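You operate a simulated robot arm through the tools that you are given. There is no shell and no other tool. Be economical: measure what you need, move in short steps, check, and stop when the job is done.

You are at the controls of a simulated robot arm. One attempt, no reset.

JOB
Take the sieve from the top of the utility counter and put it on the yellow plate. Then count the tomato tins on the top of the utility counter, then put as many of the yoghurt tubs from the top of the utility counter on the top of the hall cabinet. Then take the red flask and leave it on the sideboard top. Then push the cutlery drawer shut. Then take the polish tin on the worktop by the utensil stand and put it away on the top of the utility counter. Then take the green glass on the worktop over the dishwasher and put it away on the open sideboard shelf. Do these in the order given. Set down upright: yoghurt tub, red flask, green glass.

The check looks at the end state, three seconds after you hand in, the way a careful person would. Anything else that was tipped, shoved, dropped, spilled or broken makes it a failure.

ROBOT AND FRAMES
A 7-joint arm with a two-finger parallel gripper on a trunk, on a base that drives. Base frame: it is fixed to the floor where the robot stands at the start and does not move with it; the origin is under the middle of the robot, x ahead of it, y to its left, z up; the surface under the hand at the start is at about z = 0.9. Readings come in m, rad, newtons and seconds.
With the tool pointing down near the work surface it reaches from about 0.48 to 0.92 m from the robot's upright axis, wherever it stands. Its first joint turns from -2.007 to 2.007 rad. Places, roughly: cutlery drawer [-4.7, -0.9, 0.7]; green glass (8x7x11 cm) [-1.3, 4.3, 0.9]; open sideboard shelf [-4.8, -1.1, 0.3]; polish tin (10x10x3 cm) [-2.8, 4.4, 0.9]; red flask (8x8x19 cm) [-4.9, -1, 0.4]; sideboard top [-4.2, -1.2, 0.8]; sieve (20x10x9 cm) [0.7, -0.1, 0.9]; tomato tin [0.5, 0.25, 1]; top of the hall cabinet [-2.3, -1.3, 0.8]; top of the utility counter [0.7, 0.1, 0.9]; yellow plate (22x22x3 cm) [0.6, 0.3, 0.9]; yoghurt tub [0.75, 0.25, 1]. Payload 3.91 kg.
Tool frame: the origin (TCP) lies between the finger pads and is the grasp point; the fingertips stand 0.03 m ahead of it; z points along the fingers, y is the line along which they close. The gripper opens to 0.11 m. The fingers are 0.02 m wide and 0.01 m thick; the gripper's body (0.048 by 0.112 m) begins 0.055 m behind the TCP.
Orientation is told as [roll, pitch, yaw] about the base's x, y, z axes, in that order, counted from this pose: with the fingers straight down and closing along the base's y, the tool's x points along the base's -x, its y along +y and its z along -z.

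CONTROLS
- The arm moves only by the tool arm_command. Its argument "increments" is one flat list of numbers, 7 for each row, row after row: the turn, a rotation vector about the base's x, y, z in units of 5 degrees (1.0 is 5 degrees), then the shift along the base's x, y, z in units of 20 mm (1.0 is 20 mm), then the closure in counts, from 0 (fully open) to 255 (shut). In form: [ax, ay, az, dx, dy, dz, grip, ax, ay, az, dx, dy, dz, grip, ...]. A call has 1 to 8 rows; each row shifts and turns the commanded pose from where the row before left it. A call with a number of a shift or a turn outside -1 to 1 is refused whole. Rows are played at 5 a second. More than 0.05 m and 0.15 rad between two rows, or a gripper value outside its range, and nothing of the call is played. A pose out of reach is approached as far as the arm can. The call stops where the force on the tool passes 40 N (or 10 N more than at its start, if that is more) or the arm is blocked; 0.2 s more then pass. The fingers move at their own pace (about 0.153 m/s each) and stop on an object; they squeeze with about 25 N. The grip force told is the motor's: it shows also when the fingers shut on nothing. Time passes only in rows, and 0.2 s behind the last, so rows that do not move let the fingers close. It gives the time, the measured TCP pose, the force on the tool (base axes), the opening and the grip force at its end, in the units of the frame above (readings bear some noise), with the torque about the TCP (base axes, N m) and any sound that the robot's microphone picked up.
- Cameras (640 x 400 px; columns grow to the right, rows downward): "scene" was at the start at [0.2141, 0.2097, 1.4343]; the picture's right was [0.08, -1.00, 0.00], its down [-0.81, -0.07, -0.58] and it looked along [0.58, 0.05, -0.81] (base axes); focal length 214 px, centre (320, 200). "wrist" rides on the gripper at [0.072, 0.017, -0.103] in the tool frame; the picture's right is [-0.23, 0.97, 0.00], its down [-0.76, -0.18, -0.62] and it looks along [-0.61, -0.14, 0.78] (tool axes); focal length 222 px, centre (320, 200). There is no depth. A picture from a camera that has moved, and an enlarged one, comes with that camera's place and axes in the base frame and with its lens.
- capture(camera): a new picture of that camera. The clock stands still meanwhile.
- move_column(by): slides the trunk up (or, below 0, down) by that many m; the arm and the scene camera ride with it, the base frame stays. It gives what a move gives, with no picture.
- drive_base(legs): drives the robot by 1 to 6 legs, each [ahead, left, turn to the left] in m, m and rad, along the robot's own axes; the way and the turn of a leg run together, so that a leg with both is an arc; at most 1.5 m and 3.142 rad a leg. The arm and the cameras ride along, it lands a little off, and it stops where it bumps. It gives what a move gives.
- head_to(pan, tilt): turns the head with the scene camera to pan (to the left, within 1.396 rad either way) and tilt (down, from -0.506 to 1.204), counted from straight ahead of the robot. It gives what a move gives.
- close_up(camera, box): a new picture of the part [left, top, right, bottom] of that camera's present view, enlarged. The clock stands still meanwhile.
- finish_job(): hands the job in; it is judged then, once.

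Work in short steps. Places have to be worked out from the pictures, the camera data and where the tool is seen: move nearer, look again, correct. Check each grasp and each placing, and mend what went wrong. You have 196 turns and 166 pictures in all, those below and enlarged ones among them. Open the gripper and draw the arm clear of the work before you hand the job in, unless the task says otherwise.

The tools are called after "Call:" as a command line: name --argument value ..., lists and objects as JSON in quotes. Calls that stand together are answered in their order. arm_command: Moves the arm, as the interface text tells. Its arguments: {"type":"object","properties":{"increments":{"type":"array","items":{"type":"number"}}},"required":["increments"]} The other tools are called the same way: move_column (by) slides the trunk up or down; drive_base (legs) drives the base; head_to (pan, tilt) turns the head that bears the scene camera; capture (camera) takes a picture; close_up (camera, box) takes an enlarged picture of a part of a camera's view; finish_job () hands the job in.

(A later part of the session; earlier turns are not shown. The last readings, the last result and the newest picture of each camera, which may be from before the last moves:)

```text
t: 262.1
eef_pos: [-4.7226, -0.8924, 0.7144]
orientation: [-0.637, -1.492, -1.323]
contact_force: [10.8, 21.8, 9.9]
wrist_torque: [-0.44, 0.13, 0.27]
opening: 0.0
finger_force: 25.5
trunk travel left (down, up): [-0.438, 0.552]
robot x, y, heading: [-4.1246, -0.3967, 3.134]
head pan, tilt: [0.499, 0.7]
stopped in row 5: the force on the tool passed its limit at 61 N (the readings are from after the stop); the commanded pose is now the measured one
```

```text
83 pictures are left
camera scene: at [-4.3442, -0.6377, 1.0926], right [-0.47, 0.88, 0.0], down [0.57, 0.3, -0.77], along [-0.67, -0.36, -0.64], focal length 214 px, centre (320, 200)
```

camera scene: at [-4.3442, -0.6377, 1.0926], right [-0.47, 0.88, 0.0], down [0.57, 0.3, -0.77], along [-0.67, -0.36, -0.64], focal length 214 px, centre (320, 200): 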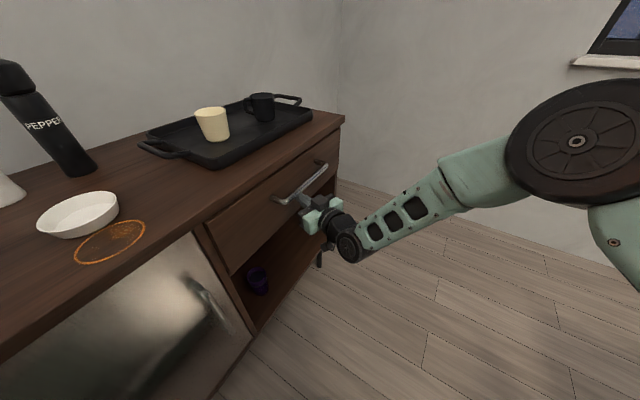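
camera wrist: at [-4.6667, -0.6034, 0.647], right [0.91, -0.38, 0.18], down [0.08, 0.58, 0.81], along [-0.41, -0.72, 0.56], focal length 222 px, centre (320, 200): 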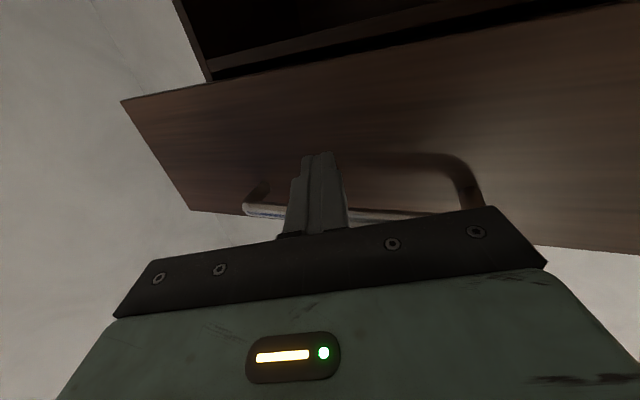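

Drawer stopped flush. Withdraw and inspect.

Call:
arm_command --increments '[0, 0, 0, 0, 0.5, 0, 255, 0, 0, 0, 0, 1, 0, 255, 0, 0, 0, 0, 1, 0, 255, 0, 0, 0, 0, 1, 0, 255, 0, 0, 0, 0, 1, 0, 255, 0, 0, 0, -0.3, 1, 0, 255, 0, 0, 0, -0.3, 1, 0, 255, 0, 0, 0, -0.3, 1, 0, 255]'

Call:
arm_command --increments '[0, 0, 0, -0.4, 1, 0, 255, 0, 0, 0, -0.4, 1, 0, 255, 0, 0, 0, -0.4, 1, 0, 255, 0, 0, 0, -0.4, 1, 0, 255, 0, 0, 0, -0.4, 1, 0, 255, 0, 0, 0, -0.4, 1, 0, 255]'

Call:
capture --camera "scene"

```text
t: 263.9
eef_pos: [-4.7395, -0.744, 0.7108]
orientation: [-0.602, -1.49, -1.354]
contact_force: [-0.6, 0.4, 0.5]
wrist_torque: [0.0, -0.04, 0.01]
opening: 0.0
finger_force: 25.1
trunk travel left (down, up): [-0.438, 0.552]
robot x, y, heading: [-4.1269, -0.3938, 3.131]
head pan, tilt: [0.499, 0.7]
```

```text
t: 265.3
eef_pos: [-4.7881, -0.6248, 0.7126]
orientation: [-0.616, -1.491, -1.34]
contact_force: [0.4, -0.4, -0.1]
wrist_torque: [0.01, -0.01, -0.01]
opening: 0.0002
finger_force: 25.1
trunk travel left (down, up): [-0.438, 0.552]
robot x, y, heading: [-4.1261, -0.3947, 3.141]
head pan, tilt: [0.499, 0.7]
```

```text
82 pictures are left
camera scene: at [-4.3447, -0.639, 1.0921], right [-0.47, 0.88, 0.0], down [0.57, 0.31, -0.76], along [-0.67, -0.36, -0.64], focal length 214 px, centre (320, 200)
```

scene: 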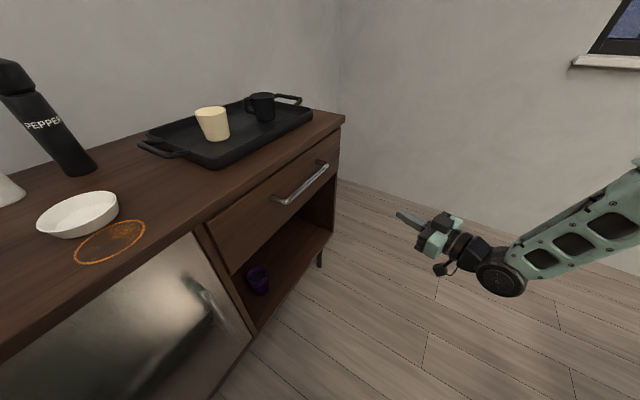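

Drawer is shut. Now raise the trunk and restore the tool to pointing down along the heading for travel.

Call:
move_column --by 0.4

Call:
arm_command --increments '[0, 0, -1, 0, 0.5, 0, 0, 0, 0, -1, 0, 0.5, 0, 0, 0, 0, -1, 0, 0.5, 0, 0, 0, 0, -1, 0, 0.5, 0, 0, 0, 0, -1, 0, 0.5, 0, 0, 0, 0, -1, 0, 0.5, 0, 0, 0, 0, -1, 0, 0.5, 0, 0, 0, 0, -1, 0, 0.5, 0, 0]'

Call:
arm_command --increments '[0, 0, -1, 0, 0.5, 0, 0, 0, 0, -1, 0, 0.5, 0, 0, 0, 0, -1, 0, 0.5, 0, 0, 0, 0, -1, 0, 0.5, 0, 0, 0, 0, -1, 0, 0, 0, 0, 0, -1, -0.6, 0, 0, 0, 0, 0, -1, 0, 0, 0, 0, 0, 0, -1, 0, 0, 0, 0, 0]'

Call:
arm_command --increments '[0, -1, 0, 0, 0, 0, 0, 0, -1, 0, 0, 0, 0, 0, 0, -1, 0, 0, 0, 0, 0, 0, -1, 0, 0, 0, 0, 0, 0, -1, 0, 0, 0, 0, 0, 0, -1, 0, 0, 0, 0, 0, 0, -1, 0, 0, 0, 0, 0, 0, -1, 0, 0, 0, 0, 0]'

Call:
arm_command --increments '[0, -1, 0, 0, 0, 0, 0, 0, -1, 0, 0, 0, 0, 0, 0, -1, 0, 0, 0, 0, 0, 0, -1, 0, 0, 0, 0, 0, 0, -1, 0, 0, 0, 0, 0, 0, -1, 0, 0, 0, 0, 0]'

```text
t: 269.1
eef_pos: [-4.7881, -0.6246, 1.1124]
orientation: [-0.615, -1.49, -1.344]
contact_force: [-0.8, -0.1, -0.4]
wrist_torque: [0.01, 0.03, -0.01]
opening: 0.0
finger_force: 24.9
trunk travel left (down, up): [-0.838, 0.152]
robot x, y, heading: [-4.1274, -0.3938, 3.135]
head pan, tilt: [0.499, 0.7]
```

```text
t: 270.9
eef_pos: [-4.7884, -0.5453, 1.1134]
orientation: [-0.613, -1.49, -2.042]
contact_force: [-0.2, 0.3, 0.1]
wrist_torque: [0.01, 0.04, 0.01]
opening: 0.11
finger_force: 0.1
trunk travel left (down, up): [-0.838, 0.152]
robot x, y, heading: [-4.1283, -0.3977, 3.137]
head pan, tilt: [0.499, 0.7]
```

```text
t: 272.7
eef_pos: [-4.7889, -0.5058, 1.1123]
orientation: [-0.134, -1.237, -3.008]
contact_force: [-0.5, -0.3, -0.9]
wrist_torque: [0.0, -0.01, -0.03]
opening: 0.1097
finger_force: 0.1
trunk travel left (down, up): [-0.838, 0.152]
robot x, y, heading: [-4.1258, -0.3952, 3.131]
head pan, tilt: [0.499, 0.7]
```

```text
t: 274.5
eef_pos: [-4.7889, -0.5059, 1.1132]
orientation: [-0.031, -0.544, -3.091]
contact_force: [0.1, 0.0, 0.2]
wrist_torque: [0.0, 0.03, -0.02]
opening: 0.11
finger_force: 0.0
trunk travel left (down, up): [-0.838, 0.152]
robot x, y, heading: [-4.1264, -0.3933, 3.133]
head pan, tilt: [0.499, 0.7]
```

```text
t: 275.9
eef_pos: [-4.788, -0.503, 1.1118]
orientation: [-0.006, -0.021, -3.099]
contact_force: [0.4, 0.7, 0.0]
wrist_torque: [0.01, 0.0, 0.03]
opening: 0.11
finger_force: 0.1
trunk travel left (down, up): [-0.838, 0.152]
robot x, y, heading: [-4.1245, -0.3937, 3.135]
head pan, tilt: [0.499, 0.7]
```

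Tool is down again. Back up to x≈-2.6 and turn right to face +y to look for a way to the kitchen.

Call:
drive_base --legs '[[-1.5, 0, 0], [0, 0, -1.57]]'

Call:
head_to --pan 0 --tilt 0.35

Call:
capture --camera "scene"

```text
t: 287.2
eef_pos: [-2.7358, 0.26, 1.1129]
orientation: [-0.006, -0.021, 1.595]
contact_force: [1.0, -0.3, 0.0]
wrist_torque: [0.0, 0.01, -0.02]
opening: 0.1101
finger_force: 0.0
trunk travel left (down, up): [-0.838, 0.152]
robot x, y, heading: [-2.6384, -0.401, 1.547]
head pan, tilt: [0.499, 0.7]
```

```text
t: 288.1
eef_pos: [-2.7349, 0.261, 1.1138]
orientation: [-0.005, -0.023, 1.596]
contact_force: [0.1, -0.2, -0.3]
wrist_torque: [-0.04, 0.04, 0.01]
opening: 0.1099
finger_force: 0.1
trunk travel left (down, up): [-0.838, 0.152]
robot x, y, heading: [-2.6372, -0.4018, 1.545]
head pan, tilt: [0.0, 0.351]
```

```text
81 pictures are left
camera scene: at [-2.8361, -0.1649, 1.5234], right [1.0, -0.02, 0.0], down [-0.01, -0.34, -0.94], along [0.02, 0.94, -0.34], focal length 214 px, centre (320, 200)
```

scene: 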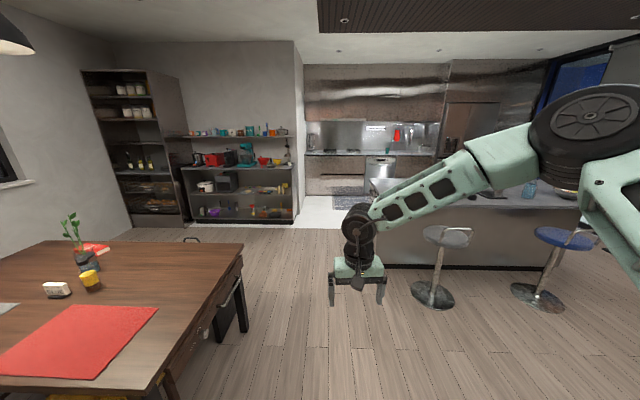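

There's a passage between the wall corner (x≈-3.09) and the island end (x≈-2.26). I drive north at x≈-2.68.

Call:
drive_base --legs '[[0, 0.04, 0.025], [1.5, 0, 0]]'

Call:
capture --camera "scene"

```text
t: 296.1
eef_pos: [-2.7813, 1.7772, 1.114]
orientation: [-0.006, -0.022, 1.61]
contact_force: [1.3, 0.4, 0.5]
wrist_torque: [0.01, -0.01, 0.03]
opening: 0.1099
finger_force: 0.1
trunk travel left (down, up): [-0.838, 0.152]
robot x, y, heading: [-2.6701, 1.1142, 1.566]
head pan, tilt: [0.0, 0.351]
```

```text
80 pictures are left
camera scene: at [-2.8746, 1.3504, 1.5235], right [1.0, -0.01, 0.0], down [0.0, -0.34, -0.94], along [0.01, 0.94, -0.34], focal length 214 px, centre (320, 200)
```

scene: 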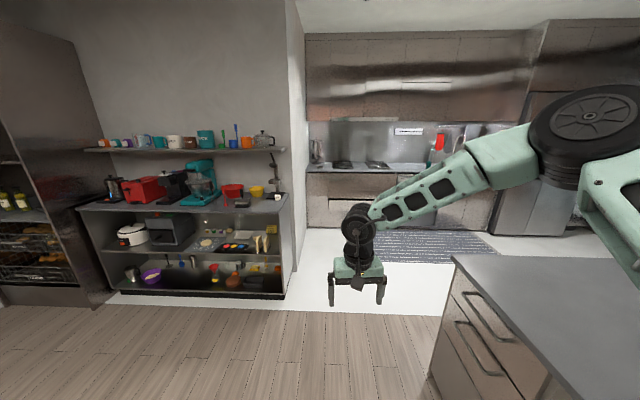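

Clear both sides; continue 1.3 m north.

Call:
drive_base --legs '[[1.3, 0, 0]]'

Call:
head_to --pan 0 --tilt 0.5

Call:
capture --camera "scene"

```text
t: 302.6
eef_pos: [-2.77, 3.0827, 1.113]
orientation: [-0.007, -0.023, 1.614]
contact_force: [0.2, 0.3, -0.4]
wrist_torque: [-0.02, -0.01, 0.01]
opening: 0.1098
finger_force: 0.0
trunk travel left (down, up): [-0.838, 0.152]
robot x, y, heading: [-2.661, 2.4238, 1.56]
head pan, tilt: [0.0, 0.351]
```

```text
t: 303.4
eef_pos: [-2.7688, 3.0842, 1.1128]
orientation: [-0.005, -0.024, 1.612]
contact_force: [-0.1, -0.8, 0.7]
wrist_torque: [-0.02, 0.01, 0.0]
opening: 0.1102
finger_force: 0.1
trunk travel left (down, up): [-0.838, 0.152]
robot x, y, heading: [-2.6603, 2.4242, 1.561]
head pan, tilt: [0.0, 0.499]
```

```text
79 pictures are left
camera scene: at [-2.8638, 2.6549, 1.5098], right [1.0, -0.01, 0.0], down [0.0, -0.48, -0.88], along [0.01, 0.88, -0.48], focal length 214 px, centre (320, 200)
```

scene: 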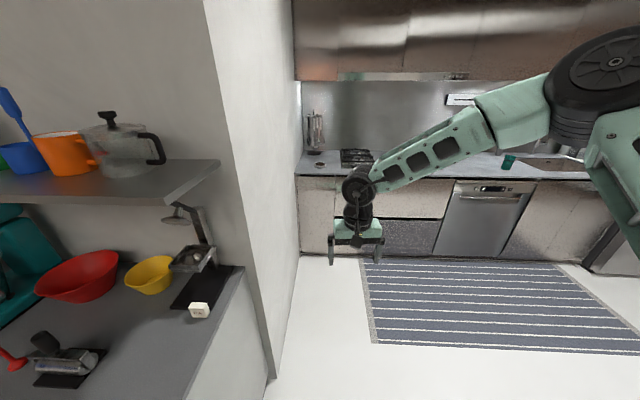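

Kitchen worktop front is at y≈4.12, utensil stand at left. Drive ahead 1.1 m and look at the worktop.

Call:
drive_base --legs '[[1.1, 0, 0]]'

Call:
head_to --pan 0 --tilt 0.8

Call:
capture --camera "scene"

Call:
capture --camera "wrist"

```text
t: 309.0
eef_pos: [-2.7668, 4.1802, 1.1121]
orientation: [-0.006, -0.023, 1.617]
contact_force: [-0.4, -0.6, 0.4]
wrist_torque: [-0.02, 0.01, -0.01]
opening: 0.11
finger_force: 0.1
trunk travel left (down, up): [-0.838, 0.152]
robot x, y, heading: [-2.6551, 3.5188, 1.569]
head pan, tilt: [0.0, 0.499]
```

```text
t: 309.8
eef_pos: [-2.766, 4.1801, 1.112]
orientation: [-0.005, -0.022, 1.618]
contact_force: [-0.1, 0.7, -0.2]
wrist_torque: [0.02, 0.01, -0.04]
opening: 0.1099
finger_force: 0.0
trunk travel left (down, up): [-0.838, 0.152]
robot x, y, heading: [-2.6519, 3.5176, 1.568]
head pan, tilt: [0.0, 0.799]
```

```text
78 pictures are left
camera scene: at [-2.8589, 3.7407, 1.4839], right [1.0, 0.0, 0.0], down [0.0, -0.72, -0.7], along [0.0, 0.7, -0.72], focal length 214 px, centre (320, 200)
```

scene: 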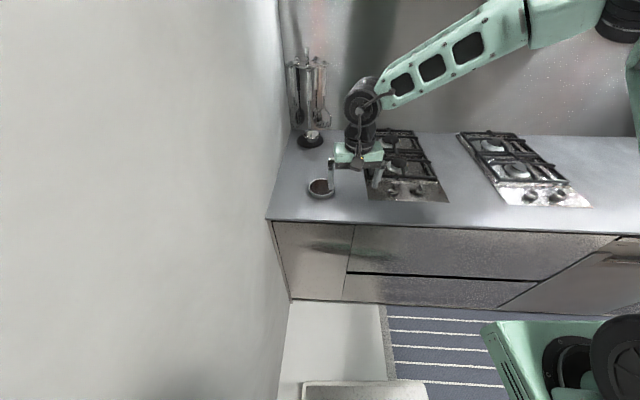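

```text
77 pictures are left
camera wrist: at [-2.7804, 4.1056, 1.2147], right [-0.98, 0.18, 0.0], down [0.14, 0.75, 0.64], along [0.12, 0.63, -0.77], focal length 222 px, centre (320, 200)
```

wrist: 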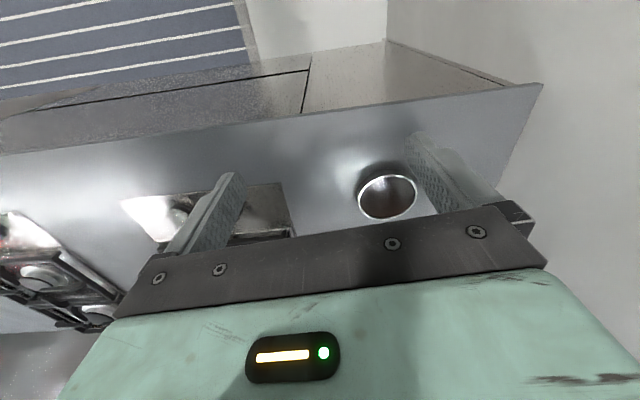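

Polish tin at about [-2.853,4.358]. Zoom to see its shape.

Call:
close_up --camera "wrist" --box '[340, 150, 440, 230]'

Call:
close_up --camera "scene" --box '[270, 50, 390, 220]'

```text
5.00 times, centred on (390, 190) of wrist
camera zoom: at [-2.7804, 4.1056, 1.2147], right [-0.98, 0.18, 0.0], down [0.14, 0.75, 0.64], along [0.12, 0.63, -0.77], focal length 1111 px, centre (-30, 250)
```

zoom: 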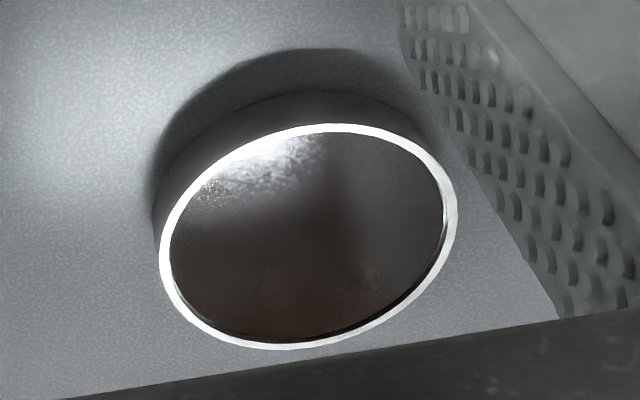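

```text
2.35 times, centred on (330, 135) of scene
camera zoom: at [-2.8589, 3.7407, 1.4839], right [1.0, 0.0, 0.0], down [0.0, -0.72, -0.7], along [0.0, 0.7, -0.72], focal length 505 px, centre (296, 353)
```

zoom: 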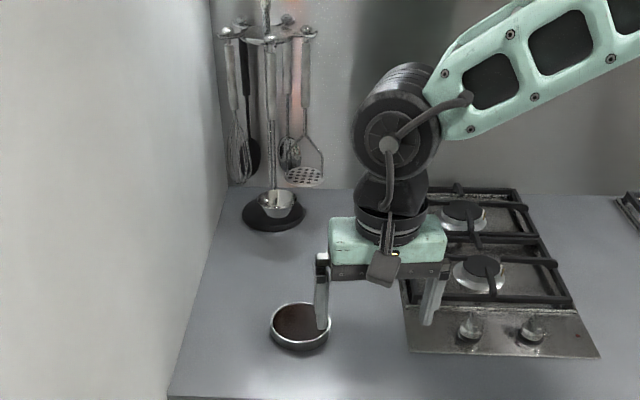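

The tin is open, 10 cm wide, so centring must be exact. Drive 0.15 m closer and move over the tin.

Call:
drive_base --legs '[[0.14, 0, 0]]'

Call:
arm_command --increments '[0, 0, 0, -0.9, 0.4, 0, 0, 0, 0, 0, -0.9, 0.4, 0, 0, 0, 0, 0, -0.9, 0.4, 0, 0, 0, 0, 0, -0.9, 0.4, 0, 0, 0, 0, 0, -0.6, 0.3, -0.5, 0]'

Call:
capture --camera "wrist"

```text
t: 311.1
eef_pos: [-2.7675, 4.323, 1.113]
orientation: [-0.006, -0.022, 1.619]
contact_force: [0.5, 1.3, 1.4]
wrist_torque: [0.01, 0.02, -0.03]
opening: 0.1103
finger_force: 0.1
trunk travel left (down, up): [-0.838, 0.152]
robot x, y, heading: [-2.6548, 3.6621, 1.57]
head pan, tilt: [0.0, 0.799]
```

```text
t: 312.3
eef_pos: [-2.8518, 4.3623, 1.1044]
orientation: [-0.007, -0.024, 1.618]
contact_force: [0.3, 0.7, -0.3]
wrist_torque: [0.02, 0.04, -0.02]
opening: 0.1099
finger_force: 0.0
trunk travel left (down, up): [-0.838, 0.152]
robot x, y, heading: [-2.6513, 3.6623, 1.567]
head pan, tilt: [0.0, 0.799]
```

```text
74 pictures are left
camera wrist: at [-2.8656, 4.287, 1.2062], right [-0.98, 0.18, 0.0], down [0.14, 0.75, 0.64], along [0.12, 0.63, -0.77], focal length 222 px, centre (320, 200)
```

wrist: 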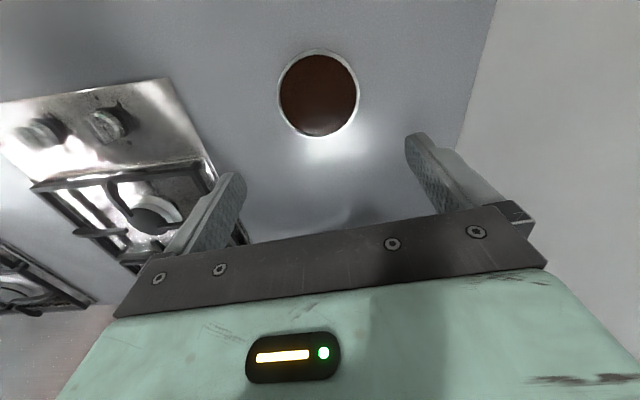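

Nearly centred; correct 2 mm/6 mm, remove 1.3° tilt, and descend to z≈0.965.

Call:
arm_command --increments '[-0.26, 0, 0, 0.1, -0.3, -1, 0, 0, 0, 0, 0, 0, -1, 0, 0, 0, 0, 0, 0, -1, 0, 0, 0, 0, 0, 0, -1, 0, 0, 0, 0, 0, 0, -1, 0, 0, 0, 0, 0, 0, -1, 0, 0, 0, 0, 0, 0, 0, 0]'

Call:
capture --camera "wrist"

Call:
close_up --camera "scene" --box '[240, 130, 400, 250]'

```text
t: 313.9
eef_pos: [-2.8485, 4.3534, 0.9845]
orientation: [-0.003, 0.0, 1.618]
contact_force: [0.6, -0.2, -0.1]
wrist_torque: [-0.04, 0.01, -0.02]
opening: 0.1101
finger_force: 0.1
trunk travel left (down, up): [-0.838, 0.152]
robot x, y, heading: [-2.6534, 3.6619, 1.564]
head pan, tilt: [0.0, 0.799]
```

```text
73 pictures are left
camera wrist: at [-2.8615, 4.2821, 1.0877], right [-0.98, 0.18, 0.0], down [0.14, 0.77, 0.62], along [0.12, 0.61, -0.78], focal length 222 px, centre (320, 200)
```

wrist: 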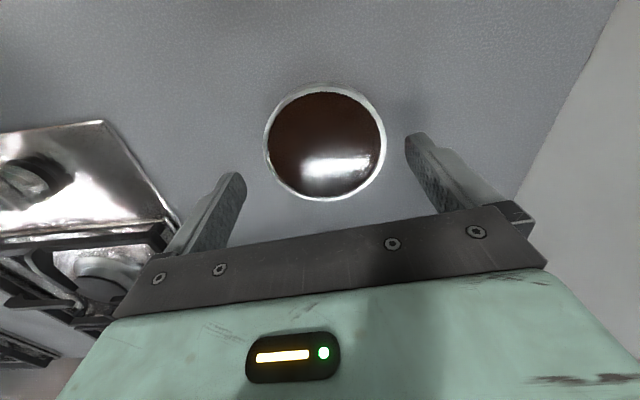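

```text
3.33 times, centred on (320, 190) of scene
camera zoom: at [-2.8588, 3.884, 1.4838], right [1.0, 0.0, 0.0], down [0.0, -0.72, -0.7], along [0.0, 0.7, -0.72], focal length 715 px, centre (320, 233)
```

zoom: 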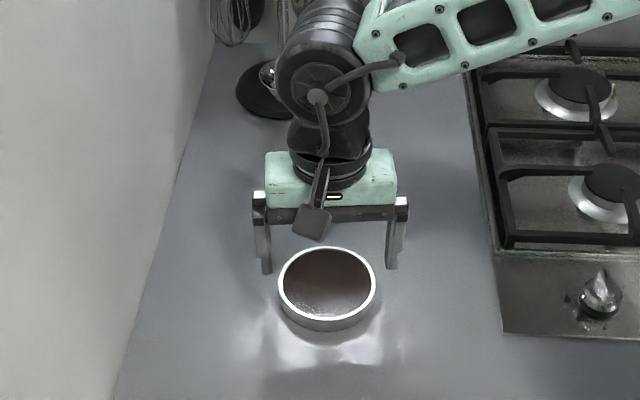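

Centred within ~2 mm. Lower to z≈0.938 with contact watch.

Call:
arm_command --increments '[0, 0, 0, -0.12, -0.05, -1, 0, 0, 0, 0, 0, 0, -0.8, 0, 0, 0, 0, 0, 0, -0.4, 0, 0, 0, 0, 0, 0, -0.1, 0, 0, 0, 0, 0, 0, 0, 0]'

Call:
capture --camera "wrist"

Call:
close_up --camera "scene" --box '[240, 130, 400, 250]'

```text
t: 315.1
eef_pos: [-2.8511, 4.354, 0.9355]
orientation: [-0.003, 0.0, 1.618]
contact_force: [-0.3, -0.4, -0.1]
wrist_torque: [-0.03, 0.02, 0.01]
opening: 0.1101
finger_force: 0.1
trunk travel left (down, up): [-0.838, 0.152]
robot x, y, heading: [-2.6543, 3.6607, 1.569]
head pan, tilt: [0.0, 0.799]
```

```text
71 pictures are left
camera wrist: at [-2.8651, 4.2822, 1.04], right [-0.98, 0.18, 0.0], down [0.14, 0.77, 0.62], along [0.12, 0.61, -0.78], focal length 222 px, centre (320, 200)
```

wrist: 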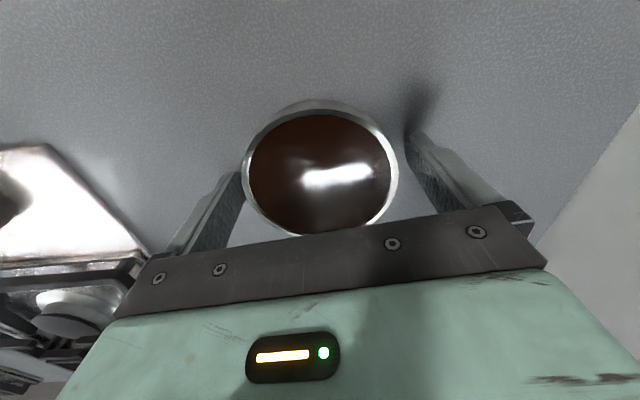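

```text
3.33 times, centred on (320, 190) of scene
camera zoom: at [-2.8588, 3.884, 1.4838], right [1.0, 0.0, 0.0], down [0.0, -0.72, -0.7], along [0.0, 0.7, -0.72], focal length 715 px, centre (320, 233)
```

zoom: 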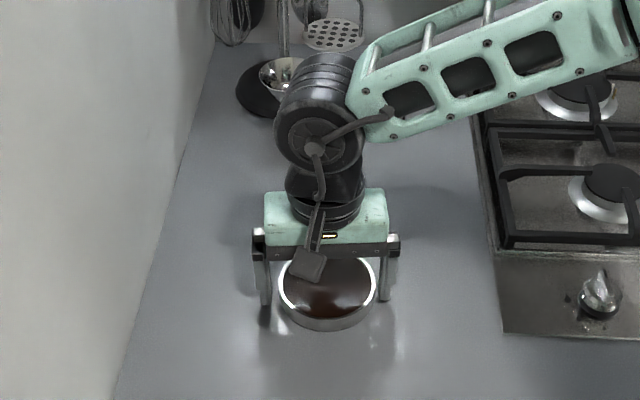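

Fingers straddle the tin with no contact. Shift 6 mm toward me and close.

Call:
arm_command --increments '[0, 0, 0, 0, -0.3, -0.05, 0, 0, 0, 0, 0, 0, 0, 60, 0, 0, 0, 0, 0, 0, 255, 0, 0, 0, 0, 0, 0, 255, 0, 0, 0, 0, 0, 0, 255]'

Call:
arm_command --increments '[0, 0, 0, 0, 0, 0.5, 255, 0, 0, 0, 0, 0, 0.5, 255, 0, 0, 0, 0, 0, 0.5, 255, 0, 0, 0, 0, 0, 0.5, 255]'

Call:
capture --camera "wrist"

Call:
close_up --camera "scene" --box '[240, 130, 400, 250]'

```text
t: 316.3
eef_pos: [-2.8529, 4.3478, 0.9344]
orientation: [-0.006, 0.0, 1.619]
contact_force: [-0.8, 0.5, -0.4]
wrist_torque: [0.0, -0.04, 0.03]
opening: 0.0969
finger_force: 24.8
trunk travel left (down, up): [-0.838, 0.152]
robot x, y, heading: [-2.6551, 3.6615, 1.566]
head pan, tilt: [0.0, 0.799]
```

```text
t: 317.3
eef_pos: [-2.8502, 4.3487, 0.975]
orientation: [-0.006, 0.0, 1.617]
contact_force: [0.2, -0.5, -1.9]
wrist_torque: [-0.04, 0.02, 0.02]
opening: 0.097
finger_force: 24.7
trunk travel left (down, up): [-0.838, 0.152]
robot x, y, heading: [-2.6539, 3.659, 1.57]
head pan, tilt: [0.0, 0.799]
```

```text
69 pictures are left
camera wrist: at [-2.8648, 4.2758, 1.079], right [-0.98, 0.18, 0.0], down [0.14, 0.77, 0.62], along [0.12, 0.61, -0.78], focal length 222 px, centre (320, 200)
```

wrist: 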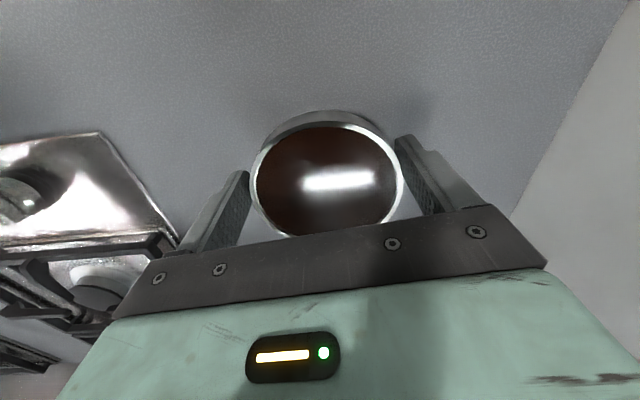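

```text
3.33 times, centred on (320, 190) of scene
camera zoom: at [-2.8588, 3.8841, 1.4838], right [1.0, 0.0, 0.0], down [0.0, -0.72, -0.7], along [0.0, 0.7, -0.72], focal length 715 px, centre (320, 233)
```

zoom: 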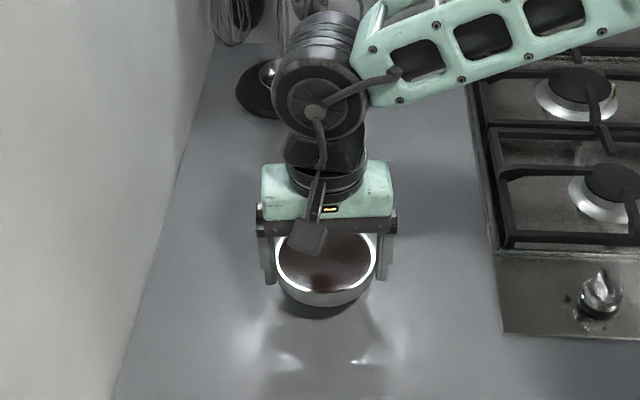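

Tin lifted level. Raise it, centre the arm, and back out of the kitchen the way I came, then turn to the utility counter.

Call:
arm_command --increments '[0, 0, 0, 0.5, 0, 1, 255, 0, 0, 0, 1, -0.3, 1, 255, 0, 0, 0, 1, -0.5, 1, 255, 0, 0, 0, 1, -0.5, 1, 255, 0, 0, 0, 1, -0.5, 1, 255, 0, 0, 0, 1, -0.5, 1, 255, 0, 0, 0, 1, -0.5, 1, 255]'

Call:
drive_base --legs '[[-1.5, 0, 0], [-1.5, 0, 0], [-0.65, 0, 0]]'

Call:
capture --camera "wrist"

```text
t: 318.9
eef_pos: [-2.723, 4.2917, 1.1151]
orientation: [-0.006, 0.001, 1.619]
contact_force: [-0.2, -0.2, -2.4]
wrist_torque: [-0.05, -0.02, -0.05]
opening: 0.097
finger_force: 24.8
trunk travel left (down, up): [-0.838, 0.152]
robot x, y, heading: [-2.6584, 3.6618, 1.568]
head pan, tilt: [0.0, 0.799]
```

```text
t: 336.6
eef_pos: [-2.6175, 0.6447, 1.1144]
orientation: [-0.006, 0.0, 1.684]
contact_force: [-0.2, -0.2, -2.1]
wrist_torque: [-0.02, -0.02, -0.02]
opening: 0.0969
finger_force: 25.2
trunk travel left (down, up): [-0.838, 0.152]
robot x, y, heading: [-2.5068, 0.022, 1.636]
head pan, tilt: [0.0, 0.799]
```

```text
67 pictures are left
camera wrist: at [-2.6263, 0.5714, 1.2181], right [-0.99, 0.11, 0.0], down [0.09, 0.78, 0.62], along [0.07, 0.62, -0.78], focal length 222 px, centre (320, 200)
```

wrist: 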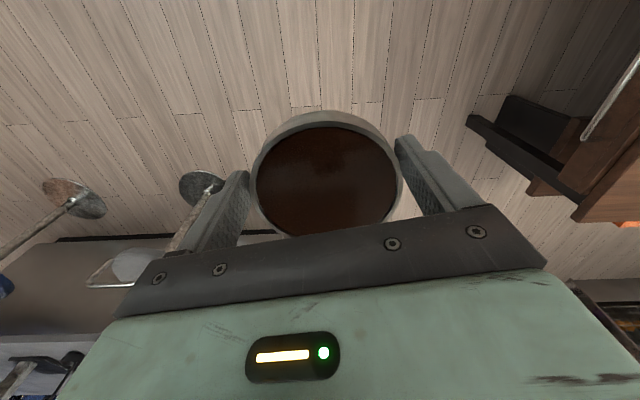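

Turn to heading 0 and return to the counter.

Call:
drive_base --legs '[[0, 0, -1.636], [1.5, 0, 0], [0.72, 0, 0]]'

Call:
capture --camera "scene"

```text
t: 351.3
eef_pos: [0.3146, 0.1758, 1.1154]
orientation: [-0.006, -0.001, 0.087]
contact_force: [0.2, -0.5, -0.7]
wrist_torque: [0.03, 0.05, -0.01]
opening: 0.0967
finger_force: 25.0
trunk travel left (down, up): [-0.838, 0.152]
robot x, y, heading: [-0.3121, 0.0835, 0.041]
head pan, tilt: [0.0, 0.799]
```

```text
66 pictures are left
camera scene: at [-0.0978, 0.2943, 1.4838], right [0.04, -1.0, 0.0], down [-0.72, -0.03, -0.7], along [0.7, 0.03, -0.72], focal length 214 px, centre (320, 200)
```

scene: 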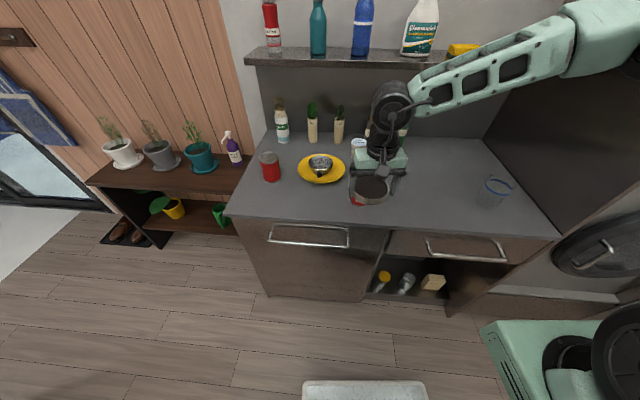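

Drive the last stretch and correct heading.

Call:
drive_base --legs '[[0, -0.1, -0.041], [0.29, 0, 0]]'

Call:
arm_command --increments '[0, 0, 0, 0, -1, 0, 255, 0, 0, 0, 0, -1, 0, 255, 0, 0, 0, 0, -1, 0, 255, 0, 0, 0, 0, -1, 0, 255, 0, 0, 0, 0, -1, 0, 255, 0, 0, 0, 0, -1, 0, 255, 0, 0, 0, 0, -1, 0, 255, 0, 0, 0, 0, -1, 0, 255]'

Call:
capture --camera "scene"

```text
t: 354.1
eef_pos: [0.6149, 0.0567, 1.1139]
orientation: [-0.005, -0.002, 0.054]
contact_force: [-0.3, -0.1, -0.9]
wrist_torque: [0.0, 0.03, 0.04]
opening: 0.0971
finger_force: 24.8
trunk travel left (down, up): [-0.838, 0.152]
robot x, y, heading: [-0.0142, -0.0184, 0.006]
head pan, tilt: [0.0, 0.799]
```

```text
t: 355.9
eef_pos: [0.616, -0.105, 1.1151]
orientation: [-0.005, -0.001, 0.053]
contact_force: [0.2, -1.0, -2.2]
wrist_torque: [-0.02, 0.06, -0.01]
opening: 0.0972
finger_force: 25.2
trunk travel left (down, up): [-0.838, 0.152]
robot x, y, heading: [-0.0153, -0.0192, 0.003]
head pan, tilt: [0.0, 0.799]
```

```text
65 pictures are left
camera scene: at [0.2075, 0.189, 1.4838], right [0.0, -1.0, 0.0], down [-0.72, 0.0, -0.7], along [0.7, 0.0, -0.72], focal length 214 px, centre (320, 200)
```

scene: 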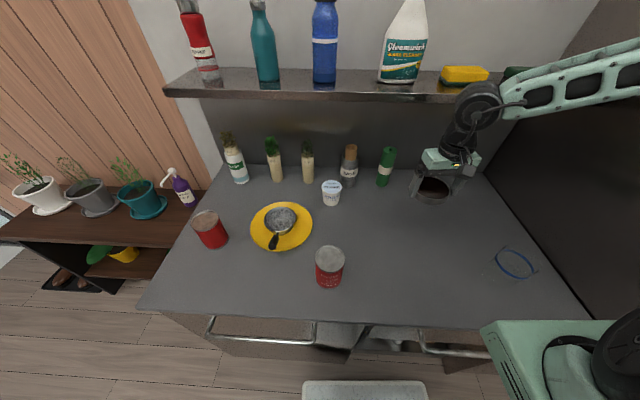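

Free spot below. Lower to ~1 cm above.

Call:
arm_command --increments '[0, 0, 0, 0, 0, -1, 255, 0, 0, 0, 0, 0, -1, 255, 0, 0, 0, 0, 0, -1, 255, 0, 0, 0, 0, 0, -1, 255, 0, 0, 0, 0, 0, -1, 255, 0, 0, 0, 0, 0, -1, 255, 0, 0, 0, 0, 0, -1, 255, 0, 0, 0, 0, 0, -1, 255]'

Call:
arm_command --increments '[0, 0, 0, 0, 0, -0.5, 255, 0, 0, 0, 0, 0, 0, 255]'

Call:
arm_command --increments '[0, 0, 0, 0, 0, -0.25, 255, 0, 0, 0, 0, 0, 0, 255]'

Call:
arm_command --increments '[0, 0, 0, 0, 0, -0.2, 255, 0, 0, 0, 0, 0, 0, 255]'

```text
t: 357.7
eef_pos: [0.6148, -0.1047, 0.953]
orientation: [-0.004, 0.001, 0.052]
contact_force: [-0.2, -0.4, -0.8]
wrist_torque: [-0.03, 0.01, -0.01]
opening: 0.097
finger_force: 25.0
trunk travel left (down, up): [-0.838, 0.152]
robot x, y, heading: [-0.0162, -0.0135, 0.006]
head pan, tilt: [0.0, 0.799]
```

```text
t: 358.3
eef_pos: [0.6153, -0.1045, 0.9425]
orientation: [-0.006, 0.0, 0.052]
contact_force: [-0.3, -0.3, -1.6]
wrist_torque: [-0.01, 0.0, 0.03]
opening: 0.0969
finger_force: 25.1
trunk travel left (down, up): [-0.838, 0.152]
robot x, y, heading: [-0.0147, -0.0179, 0.008]
head pan, tilt: [0.0, 0.799]
```

```text
t: 358.9
eef_pos: [0.6152, -0.1039, 0.9384]
orientation: [-0.007, -0.001, 0.051]
contact_force: [0.2, -0.2, -1.8]
wrist_torque: [0.04, 0.01, -0.03]
opening: 0.0968
finger_force: 24.9
trunk travel left (down, up): [-0.838, 0.152]
robot x, y, heading: [-0.014, -0.0136, 0.001]
head pan, tilt: [0.0, 0.799]
```

```text
t: 359.5
eef_pos: [0.6144, -0.1037, 0.9356]
orientation: [-0.003, 0.0, 0.053]
contact_force: [-0.6, -0.4, 6.3]
wrist_torque: [0.38, 0.06, 0.05]
opening: 0.0969
finger_force: 24.4
trunk travel left (down, up): [-0.838, 0.152]
robot x, y, heading: [-0.0164, -0.0192, -0.003]
head pan, tilt: [0.0, 0.799]
```

Tin touches the counter. Release and rise straight up.

Call:
arm_command --increments '[0, 0, 0, 0, 0, 0, 0, 0, 0, 0, 0, 0, 0, 0, 0, 0, 0, 0, 0, 0.5, 0, 0, 0, 0, 0, 0, 1, 0, 0, 0, 0, 0, 0, 1, 0, 0, 0, 0, 0, 0, 1, 0, 0, 0, 0, 0, 0, 1, 0, 0, 0, 0, 0, 0, 1, 0]'

Call:
arm_command --increments '[0, 0, 0, 0, 0, 1, 0, 0, 0, 0, -0.5, 0.5, 1, 0, 0, 0, 0, -1, 1, 1, 0, 0, 0, 0, -1, 1, 0, 0, 0, 0, 0, -1, 1, 0, 0]'

Call:
capture --camera "scene"

```text
t: 361.3
eef_pos: [0.6167, -0.1055, 1.0455]
orientation: [-0.004, 0.0, 0.053]
contact_force: [-1.2, 0.9, 0.6]
wrist_torque: [0.01, 0.0, -0.02]
opening: 0.11
finger_force: 0.1
trunk travel left (down, up): [-0.838, 0.152]
robot x, y, heading: [-0.017, -0.0147, 0.004]
head pan, tilt: [0.0, 0.799]
```

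```text
t: 362.5
eef_pos: [0.5465, -0.0351, 1.1058]
orientation: [-0.006, 0.0, 0.053]
contact_force: [-0.5, -0.2, 0.3]
wrist_torque: [0.04, 0.0, 0.0]
opening: 0.11
finger_force: 0.0
trunk travel left (down, up): [-0.838, 0.152]
robot x, y, heading: [-0.0155, -0.0167, 0.002]
head pan, tilt: [0.0, 0.799]
```

```text
64 pictures are left
camera scene: at [0.2075, 0.1883, 1.4839], right [0.0, -1.0, 0.0], down [-0.72, 0.0, -0.7], along [0.7, 0.0, -0.72], focal length 214 px, centre (320, 200)
```

scene: 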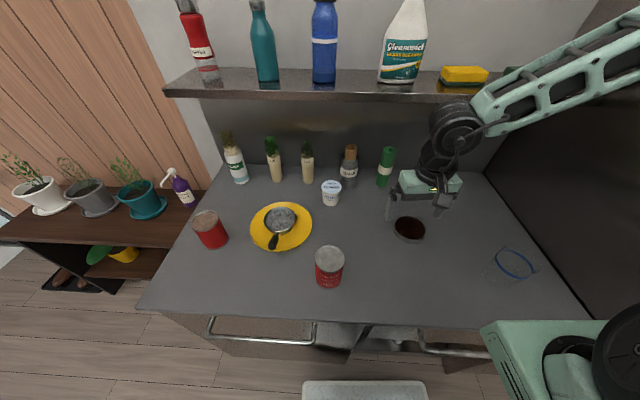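

Polish tin placed. Next the green glass: I'll go north by the right-hand corridor. Back off slightly, turn left and look.

Call:
drive_base --legs '[[-0.13, 0, 0], [0, 0, 1.568], [0.5, 0, 0]]'

Call:
head_to --pan 0 --tilt 0.6

Call:
capture --camera "scene"

```text
t: 370.1
eef_pos: [-0.1236, 1.0447, 1.1053]
orientation: [-0.004, 0.0, 1.62]
contact_force: [-0.1, 0.1, -0.2]
wrist_torque: [0.02, 0.0, -0.01]
opening: 0.1102
finger_force: 0.0
trunk travel left (down, up): [-0.838, 0.152]
robot x, y, heading: [-0.148, 0.4863, 1.569]
head pan, tilt: [0.0, 0.799]
```

```text
t: 370.9
eef_pos: [-0.1249, 1.0442, 1.1059]
orientation: [-0.006, 0.0, 1.62]
contact_force: [-0.7, 1.0, -0.5]
wrist_torque: [-0.02, 0.0, 0.01]
opening: 0.1102
finger_force: 0.0
trunk travel left (down, up): [-0.838, 0.152]
robot x, y, heading: [-0.142, 0.4843, 1.572]
head pan, tilt: [0.0, 0.6]
```

```text
63 pictures are left
camera scene: at [-0.3502, 0.7139, 1.5007], right [1.0, 0.0, 0.0], down [0.0, -0.57, -0.82], along [0.0, 0.82, -0.57], focal length 214 px, centre (320, 200)
```

scene: 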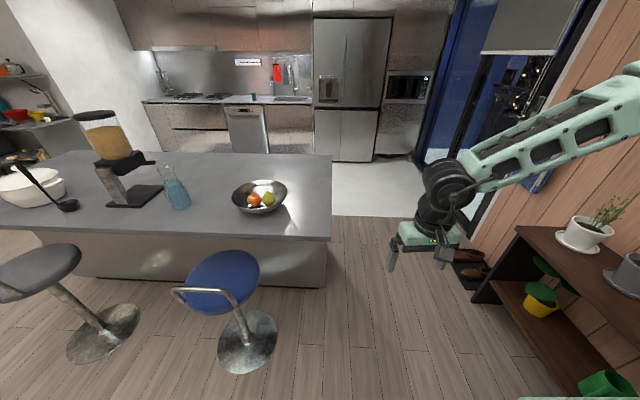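

Corridor x -0.28…0.68 is clear. Go north with a right shift, then to y≈3.2 and strafe left.

Call:
drive_base --legs '[[0.5, 0, 0], [0, -0.34, 0], [1.5, 0, 0], [0.75, 0, 0], [0, 1.4, 0]]'

Call:
head_to --pan 0 --tilt 0.65

Call:
capture --camera "scene"

```text
t: 375.8
eef_pos: [0.2043, 1.5287, 1.1055]
orientation: [-0.005, 0.002, 1.535]
contact_force: [0.0, 0.6, 0.0]
wrist_torque: [0.0, -0.03, 0.04]
opening: 0.1101
finger_force: 0.0
trunk travel left (down, up): [-0.838, 0.152]
robot x, y, heading: [0.1378, 0.9754, 1.487]
head pan, tilt: [0.0, 0.6]
stopped in leg 3: the robot was blocked; the commanded pose is now the measured one
```

```text
t: 376.4
eef_pos: [0.2035, 1.5257, 1.1055]
orientation: [-0.005, 0.002, 1.534]
contact_force: [0.0, 0.6, -1.0]
wrist_torque: [0.02, 0.01, 0.01]
opening: 0.1098
finger_force: 0.0
trunk travel left (down, up): [-0.838, 0.152]
robot x, y, heading: [0.1413, 0.971, 1.486]
head pan, tilt: [0.0, 0.649]
```

```text
62 pictures are left
camera scene: at [-0.0504, 1.2148, 1.4965], right [1.0, -0.08, 0.0], down [-0.05, -0.6, -0.8], along [0.07, 0.79, -0.6], focal length 214 px, centre (320, 200)
```

scene: 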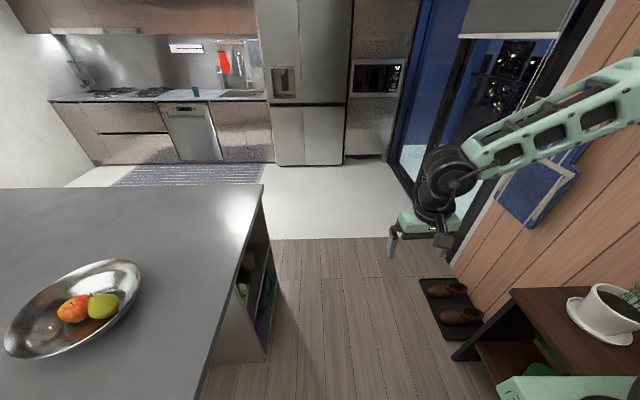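

The base bumped something on the right. Look down to the right to see it.

Call:
head_to --pan -1.0 --tilt 0.9

Call:
capture --camera "scene"

```text
t: 377.7
eef_pos: [0.2037, 1.5277, 1.1061]
orientation: [-0.006, 0.002, 1.534]
contact_force: [0.0, 0.2, 0.5]
wrist_torque: [-0.03, -0.01, 0.0]
opening: 0.1099
finger_force: 0.1
trunk travel left (down, up): [-0.838, 0.152]
robot x, y, heading: [0.1375, 0.9713, 1.485]
head pan, tilt: [-1.0, 0.901]
```

```text
61 pictures are left
camera scene: at [0.009, 1.1636, 1.4759], right [0.47, -0.88, 0.0], down [-0.69, -0.37, -0.62], along [0.55, 0.29, -0.78], focal length 214 px, centre (320, 200)
```

scene: 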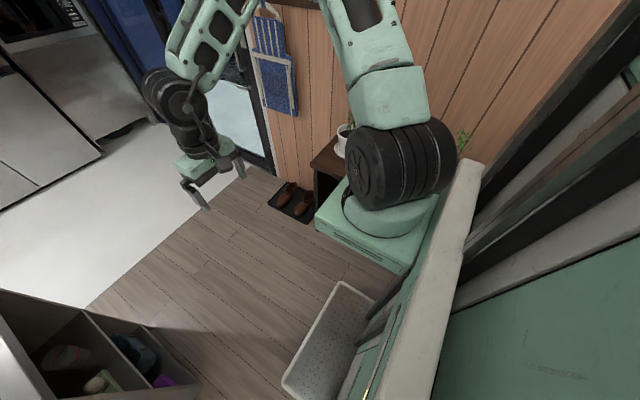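

The shoulder housing juts out right, next to the planter shelf. I retreat backward a bit, move left, and check the plants.

Call:
drive_base --legs '[[-0.08, 0, 0], [0, 0.26, 0]]'

Call:
head_to --pan -0.75 --tilt 0.55

Call:
capture --camera "scene"

```text
t: 380.2
eef_pos: [-0.0562, 1.4702, 1.1046]
orientation: [-0.004, 0.002, 1.531]
contact_force: [0.7, 0.4, 0.0]
wrist_torque: [-0.02, 0.02, -0.03]
opening: 0.1099
finger_force: 0.0
trunk travel left (down, up): [-0.838, 0.152]
robot x, y, heading: [-0.1312, 0.9142, 1.481]
head pan, tilt: [-1.0, 0.901]
```

```text
t: 381.0
eef_pos: [-0.0565, 1.4701, 1.1061]
orientation: [-0.006, 0.001, 1.529]
contact_force: [-0.2, -0.2, -0.3]
wrist_torque: [0.0, -0.01, 0.0]
opening: 0.11
finger_force: 0.0
trunk travel left (down, up): [-0.838, 0.152]
robot x, y, heading: [-0.1236, 0.9124, 1.482]
head pan, tilt: [-0.75, 0.55]
```

```text
60 pictures are left
camera scene: at [-0.2523, 1.1323, 1.5052], right [0.67, -0.74, 0.0], down [-0.39, -0.35, -0.85], along [0.63, 0.57, -0.52], focal length 214 px, centre (320, 200)
```

scene: 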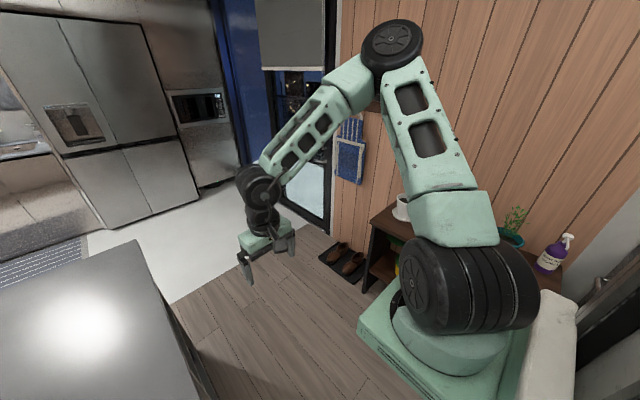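

Plants and bottle are undisturbed; the rear corner had just touched the utility counter. I'll use the proven western passage instead: back to y≈0, strafe left to x≈-2.67.

Call:
drive_base --legs '[[0, 0, 0.087], [-0.9, 0, 0], [0, 1.3, 0], [0, 1.24, 0]]'

Call:
head_to --pan 0 --tilt 0.5

Call:
capture --camera "scene"

```text
t: 398.4
eef_pos: [-2.6577, 0.6631, 1.1043]
orientation: [-0.006, 0.002, 1.584]
contact_force: [-1.1, 0.7, -0.4]
wrist_torque: [0.0, -0.02, 0.01]
opening: 0.1103
finger_force: 0.1
trunk travel left (down, up): [-0.838, 0.152]
robot x, y, heading: [-2.6977, 0.1038, 1.541]
head pan, tilt: [-0.75, 0.55]
```

```text
t: 399.5
eef_pos: [-2.6575, 0.6632, 1.1058]
orientation: [-0.004, 0.002, 1.582]
contact_force: [0.8, 0.0, -0.9]
wrist_torque: [-0.03, 0.01, 0.0]
opening: 0.1099
finger_force: 0.0
trunk travel left (down, up): [-0.838, 0.152]
robot x, y, heading: [-2.699, 0.1048, 1.536]
head pan, tilt: [0.0, 0.499]
```

```text
59 pictures are left
camera scene: at [-2.8956, 0.3427, 1.5098], right [1.0, -0.04, 0.0], down [-0.02, -0.48, -0.88], along [0.03, 0.88, -0.48], focal length 214 px, centre (320, 200)
```

scene: 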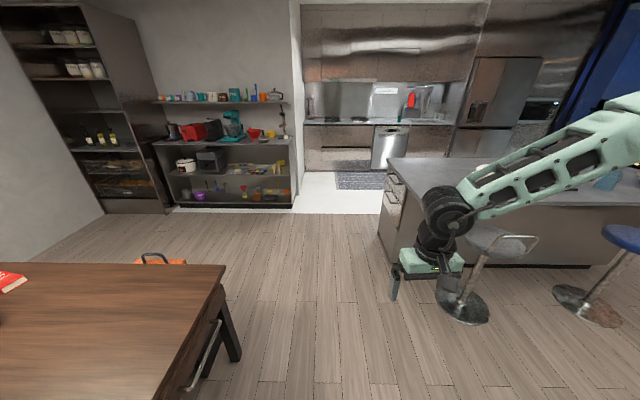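

Go north along x≈-2.69 into the kitchen, then strafe right toward the dishwasher.

Call:
drive_base --legs '[[0, 0, 0.032], [1.5, 0, 0], [1.5, 0, 0], [0, -1.3, 0]]'

Call:
capture --camera "scene"

```text
t: 420.4
eef_pos: [-1.3423, 3.6449, 1.1057]
orientation: [-0.007, 0.002, 1.601]
contact_force: [-0.2, 0.3, -0.3]
wrist_torque: [0.01, 0.0, -0.01]
opening: 0.11
finger_force: 0.2
trunk travel left (down, up): [-0.838, 0.152]
robot x, y, heading: [-1.3745, 3.0803, 1.551]
head pan, tilt: [0.0, 0.499]
```

```text
58 pictures are left
camera scene: at [-1.5752, 3.3196, 1.5098], right [1.0, -0.02, 0.0], down [-0.01, -0.48, -0.88], along [0.02, 0.88, -0.48], focal length 214 px, centre (320, 200)
```

scene: 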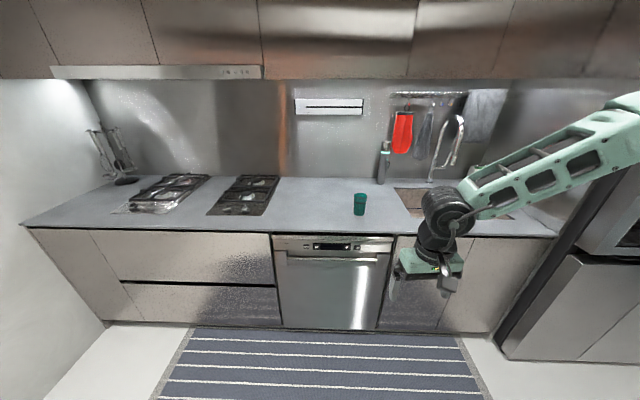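

Glass at ≈[-1.344,4.285]. It must later go into a low shelf, so I'll grasp it from the front with the tool pitched 60° (30° below horizontal). Pitch up now in free space.

Call:
arm_command --increments '[1, 0, 0, 0, 0.6, 0, 0, 1, 0, 0, 0, 0.6, 0, 0, 1, 0, 0, 0, 0.6, 0, 0, 1, 0, 0, 0, 0.6, 0, 0, 1, 0, 0, 0, 0.6, 0, 0, 1, 0, 0, 0, 0.6, 0, 0, 1, 0, 0, 0, 0.6, 0, 0, 1, 0, 0, 0, 0.6, 0, 0]'

Call:
arm_command --increments '[1, 0, 0, 0, 0.6, 0, 0, 1, 0, 0, 0, 0.6, 0, 0, 1, 0, 0, 0, 0.6, 0, 0, 1, 0, 0, 0, 0.6, 0, 0, 0, 0, 0, 0, 0, 0, 0]'

Call:
drive_base --legs '[[0.25, 0, 0.02]]'

Call:
capture --camera "wrist"

Call:
capture --camera "scene"

```text
t: 422.2
eef_pos: [-1.3421, 3.7401, 1.1054]
orientation: [-0.03, -0.699, 1.608]
contact_force: [-0.5, -0.9, -0.7]
wrist_torque: [-0.01, -0.01, 0.0]
opening: 0.1101
finger_force: 0.1
trunk travel left (down, up): [-0.838, 0.152]
robot x, y, heading: [-1.3779, 3.0815, 1.557]
head pan, tilt: [0.0, 0.499]
```

```text
t: 423.4
eef_pos: [-1.3413, 3.7859, 1.1052]
orientation: [-0.053, -1.047, 1.627]
contact_force: [0.0, 0.1, -0.2]
wrist_torque: [-0.01, -0.03, -0.01]
opening: 0.1098
finger_force: 0.1
trunk travel left (down, up): [-0.838, 0.152]
robot x, y, heading: [-1.3768, 3.0842, 1.553]
head pan, tilt: [0.0, 0.499]
```

```text
t: 425.2
eef_pos: [-1.3506, 4.0411, 1.1051]
orientation: [-0.055, -1.046, 1.644]
contact_force: [-0.2, 0.0, -0.2]
wrist_torque: [0.0, 0.01, 0.01]
opening: 0.1101
finger_force: 0.0
trunk travel left (down, up): [-0.838, 0.152]
robot x, y, heading: [-1.3721, 3.3451, 1.564]
head pan, tilt: [0.0, 0.499]
```

```text
57 pictures are left
camera wrist: at [-1.363, 3.9157, 1.0936], right [-0.98, 0.09, 0.17], down [0.16, -0.15, 0.98], along [0.11, 0.98, 0.14], focal length 222 px, centre (320, 200)
```

wrist: 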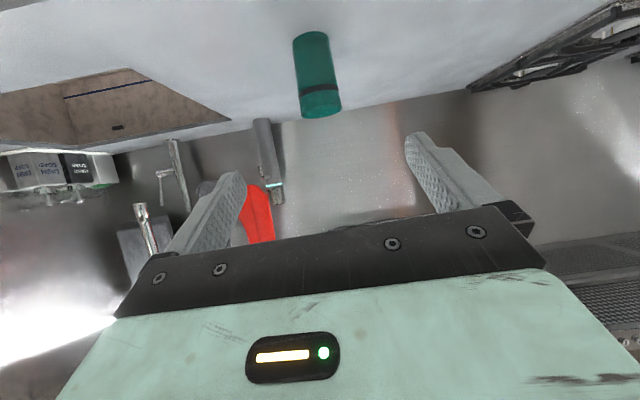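

```text
56 pictures are left
camera scene: at [-1.576, 3.5702, 1.5098], right [1.0, 0.0, 0.0], down [0.0, -0.48, -0.88], along [0.0, 0.88, -0.48], focal length 214 px, centre (320, 200)
```

scene: 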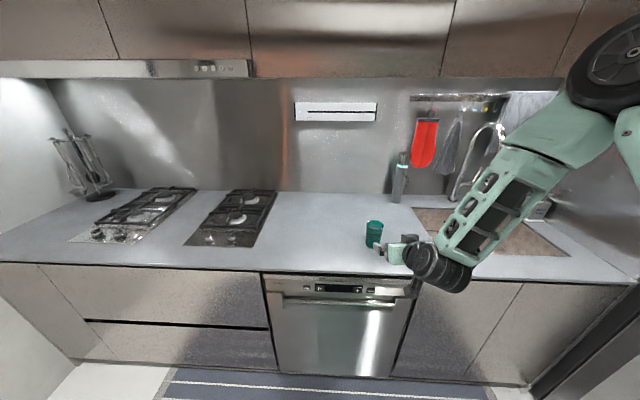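

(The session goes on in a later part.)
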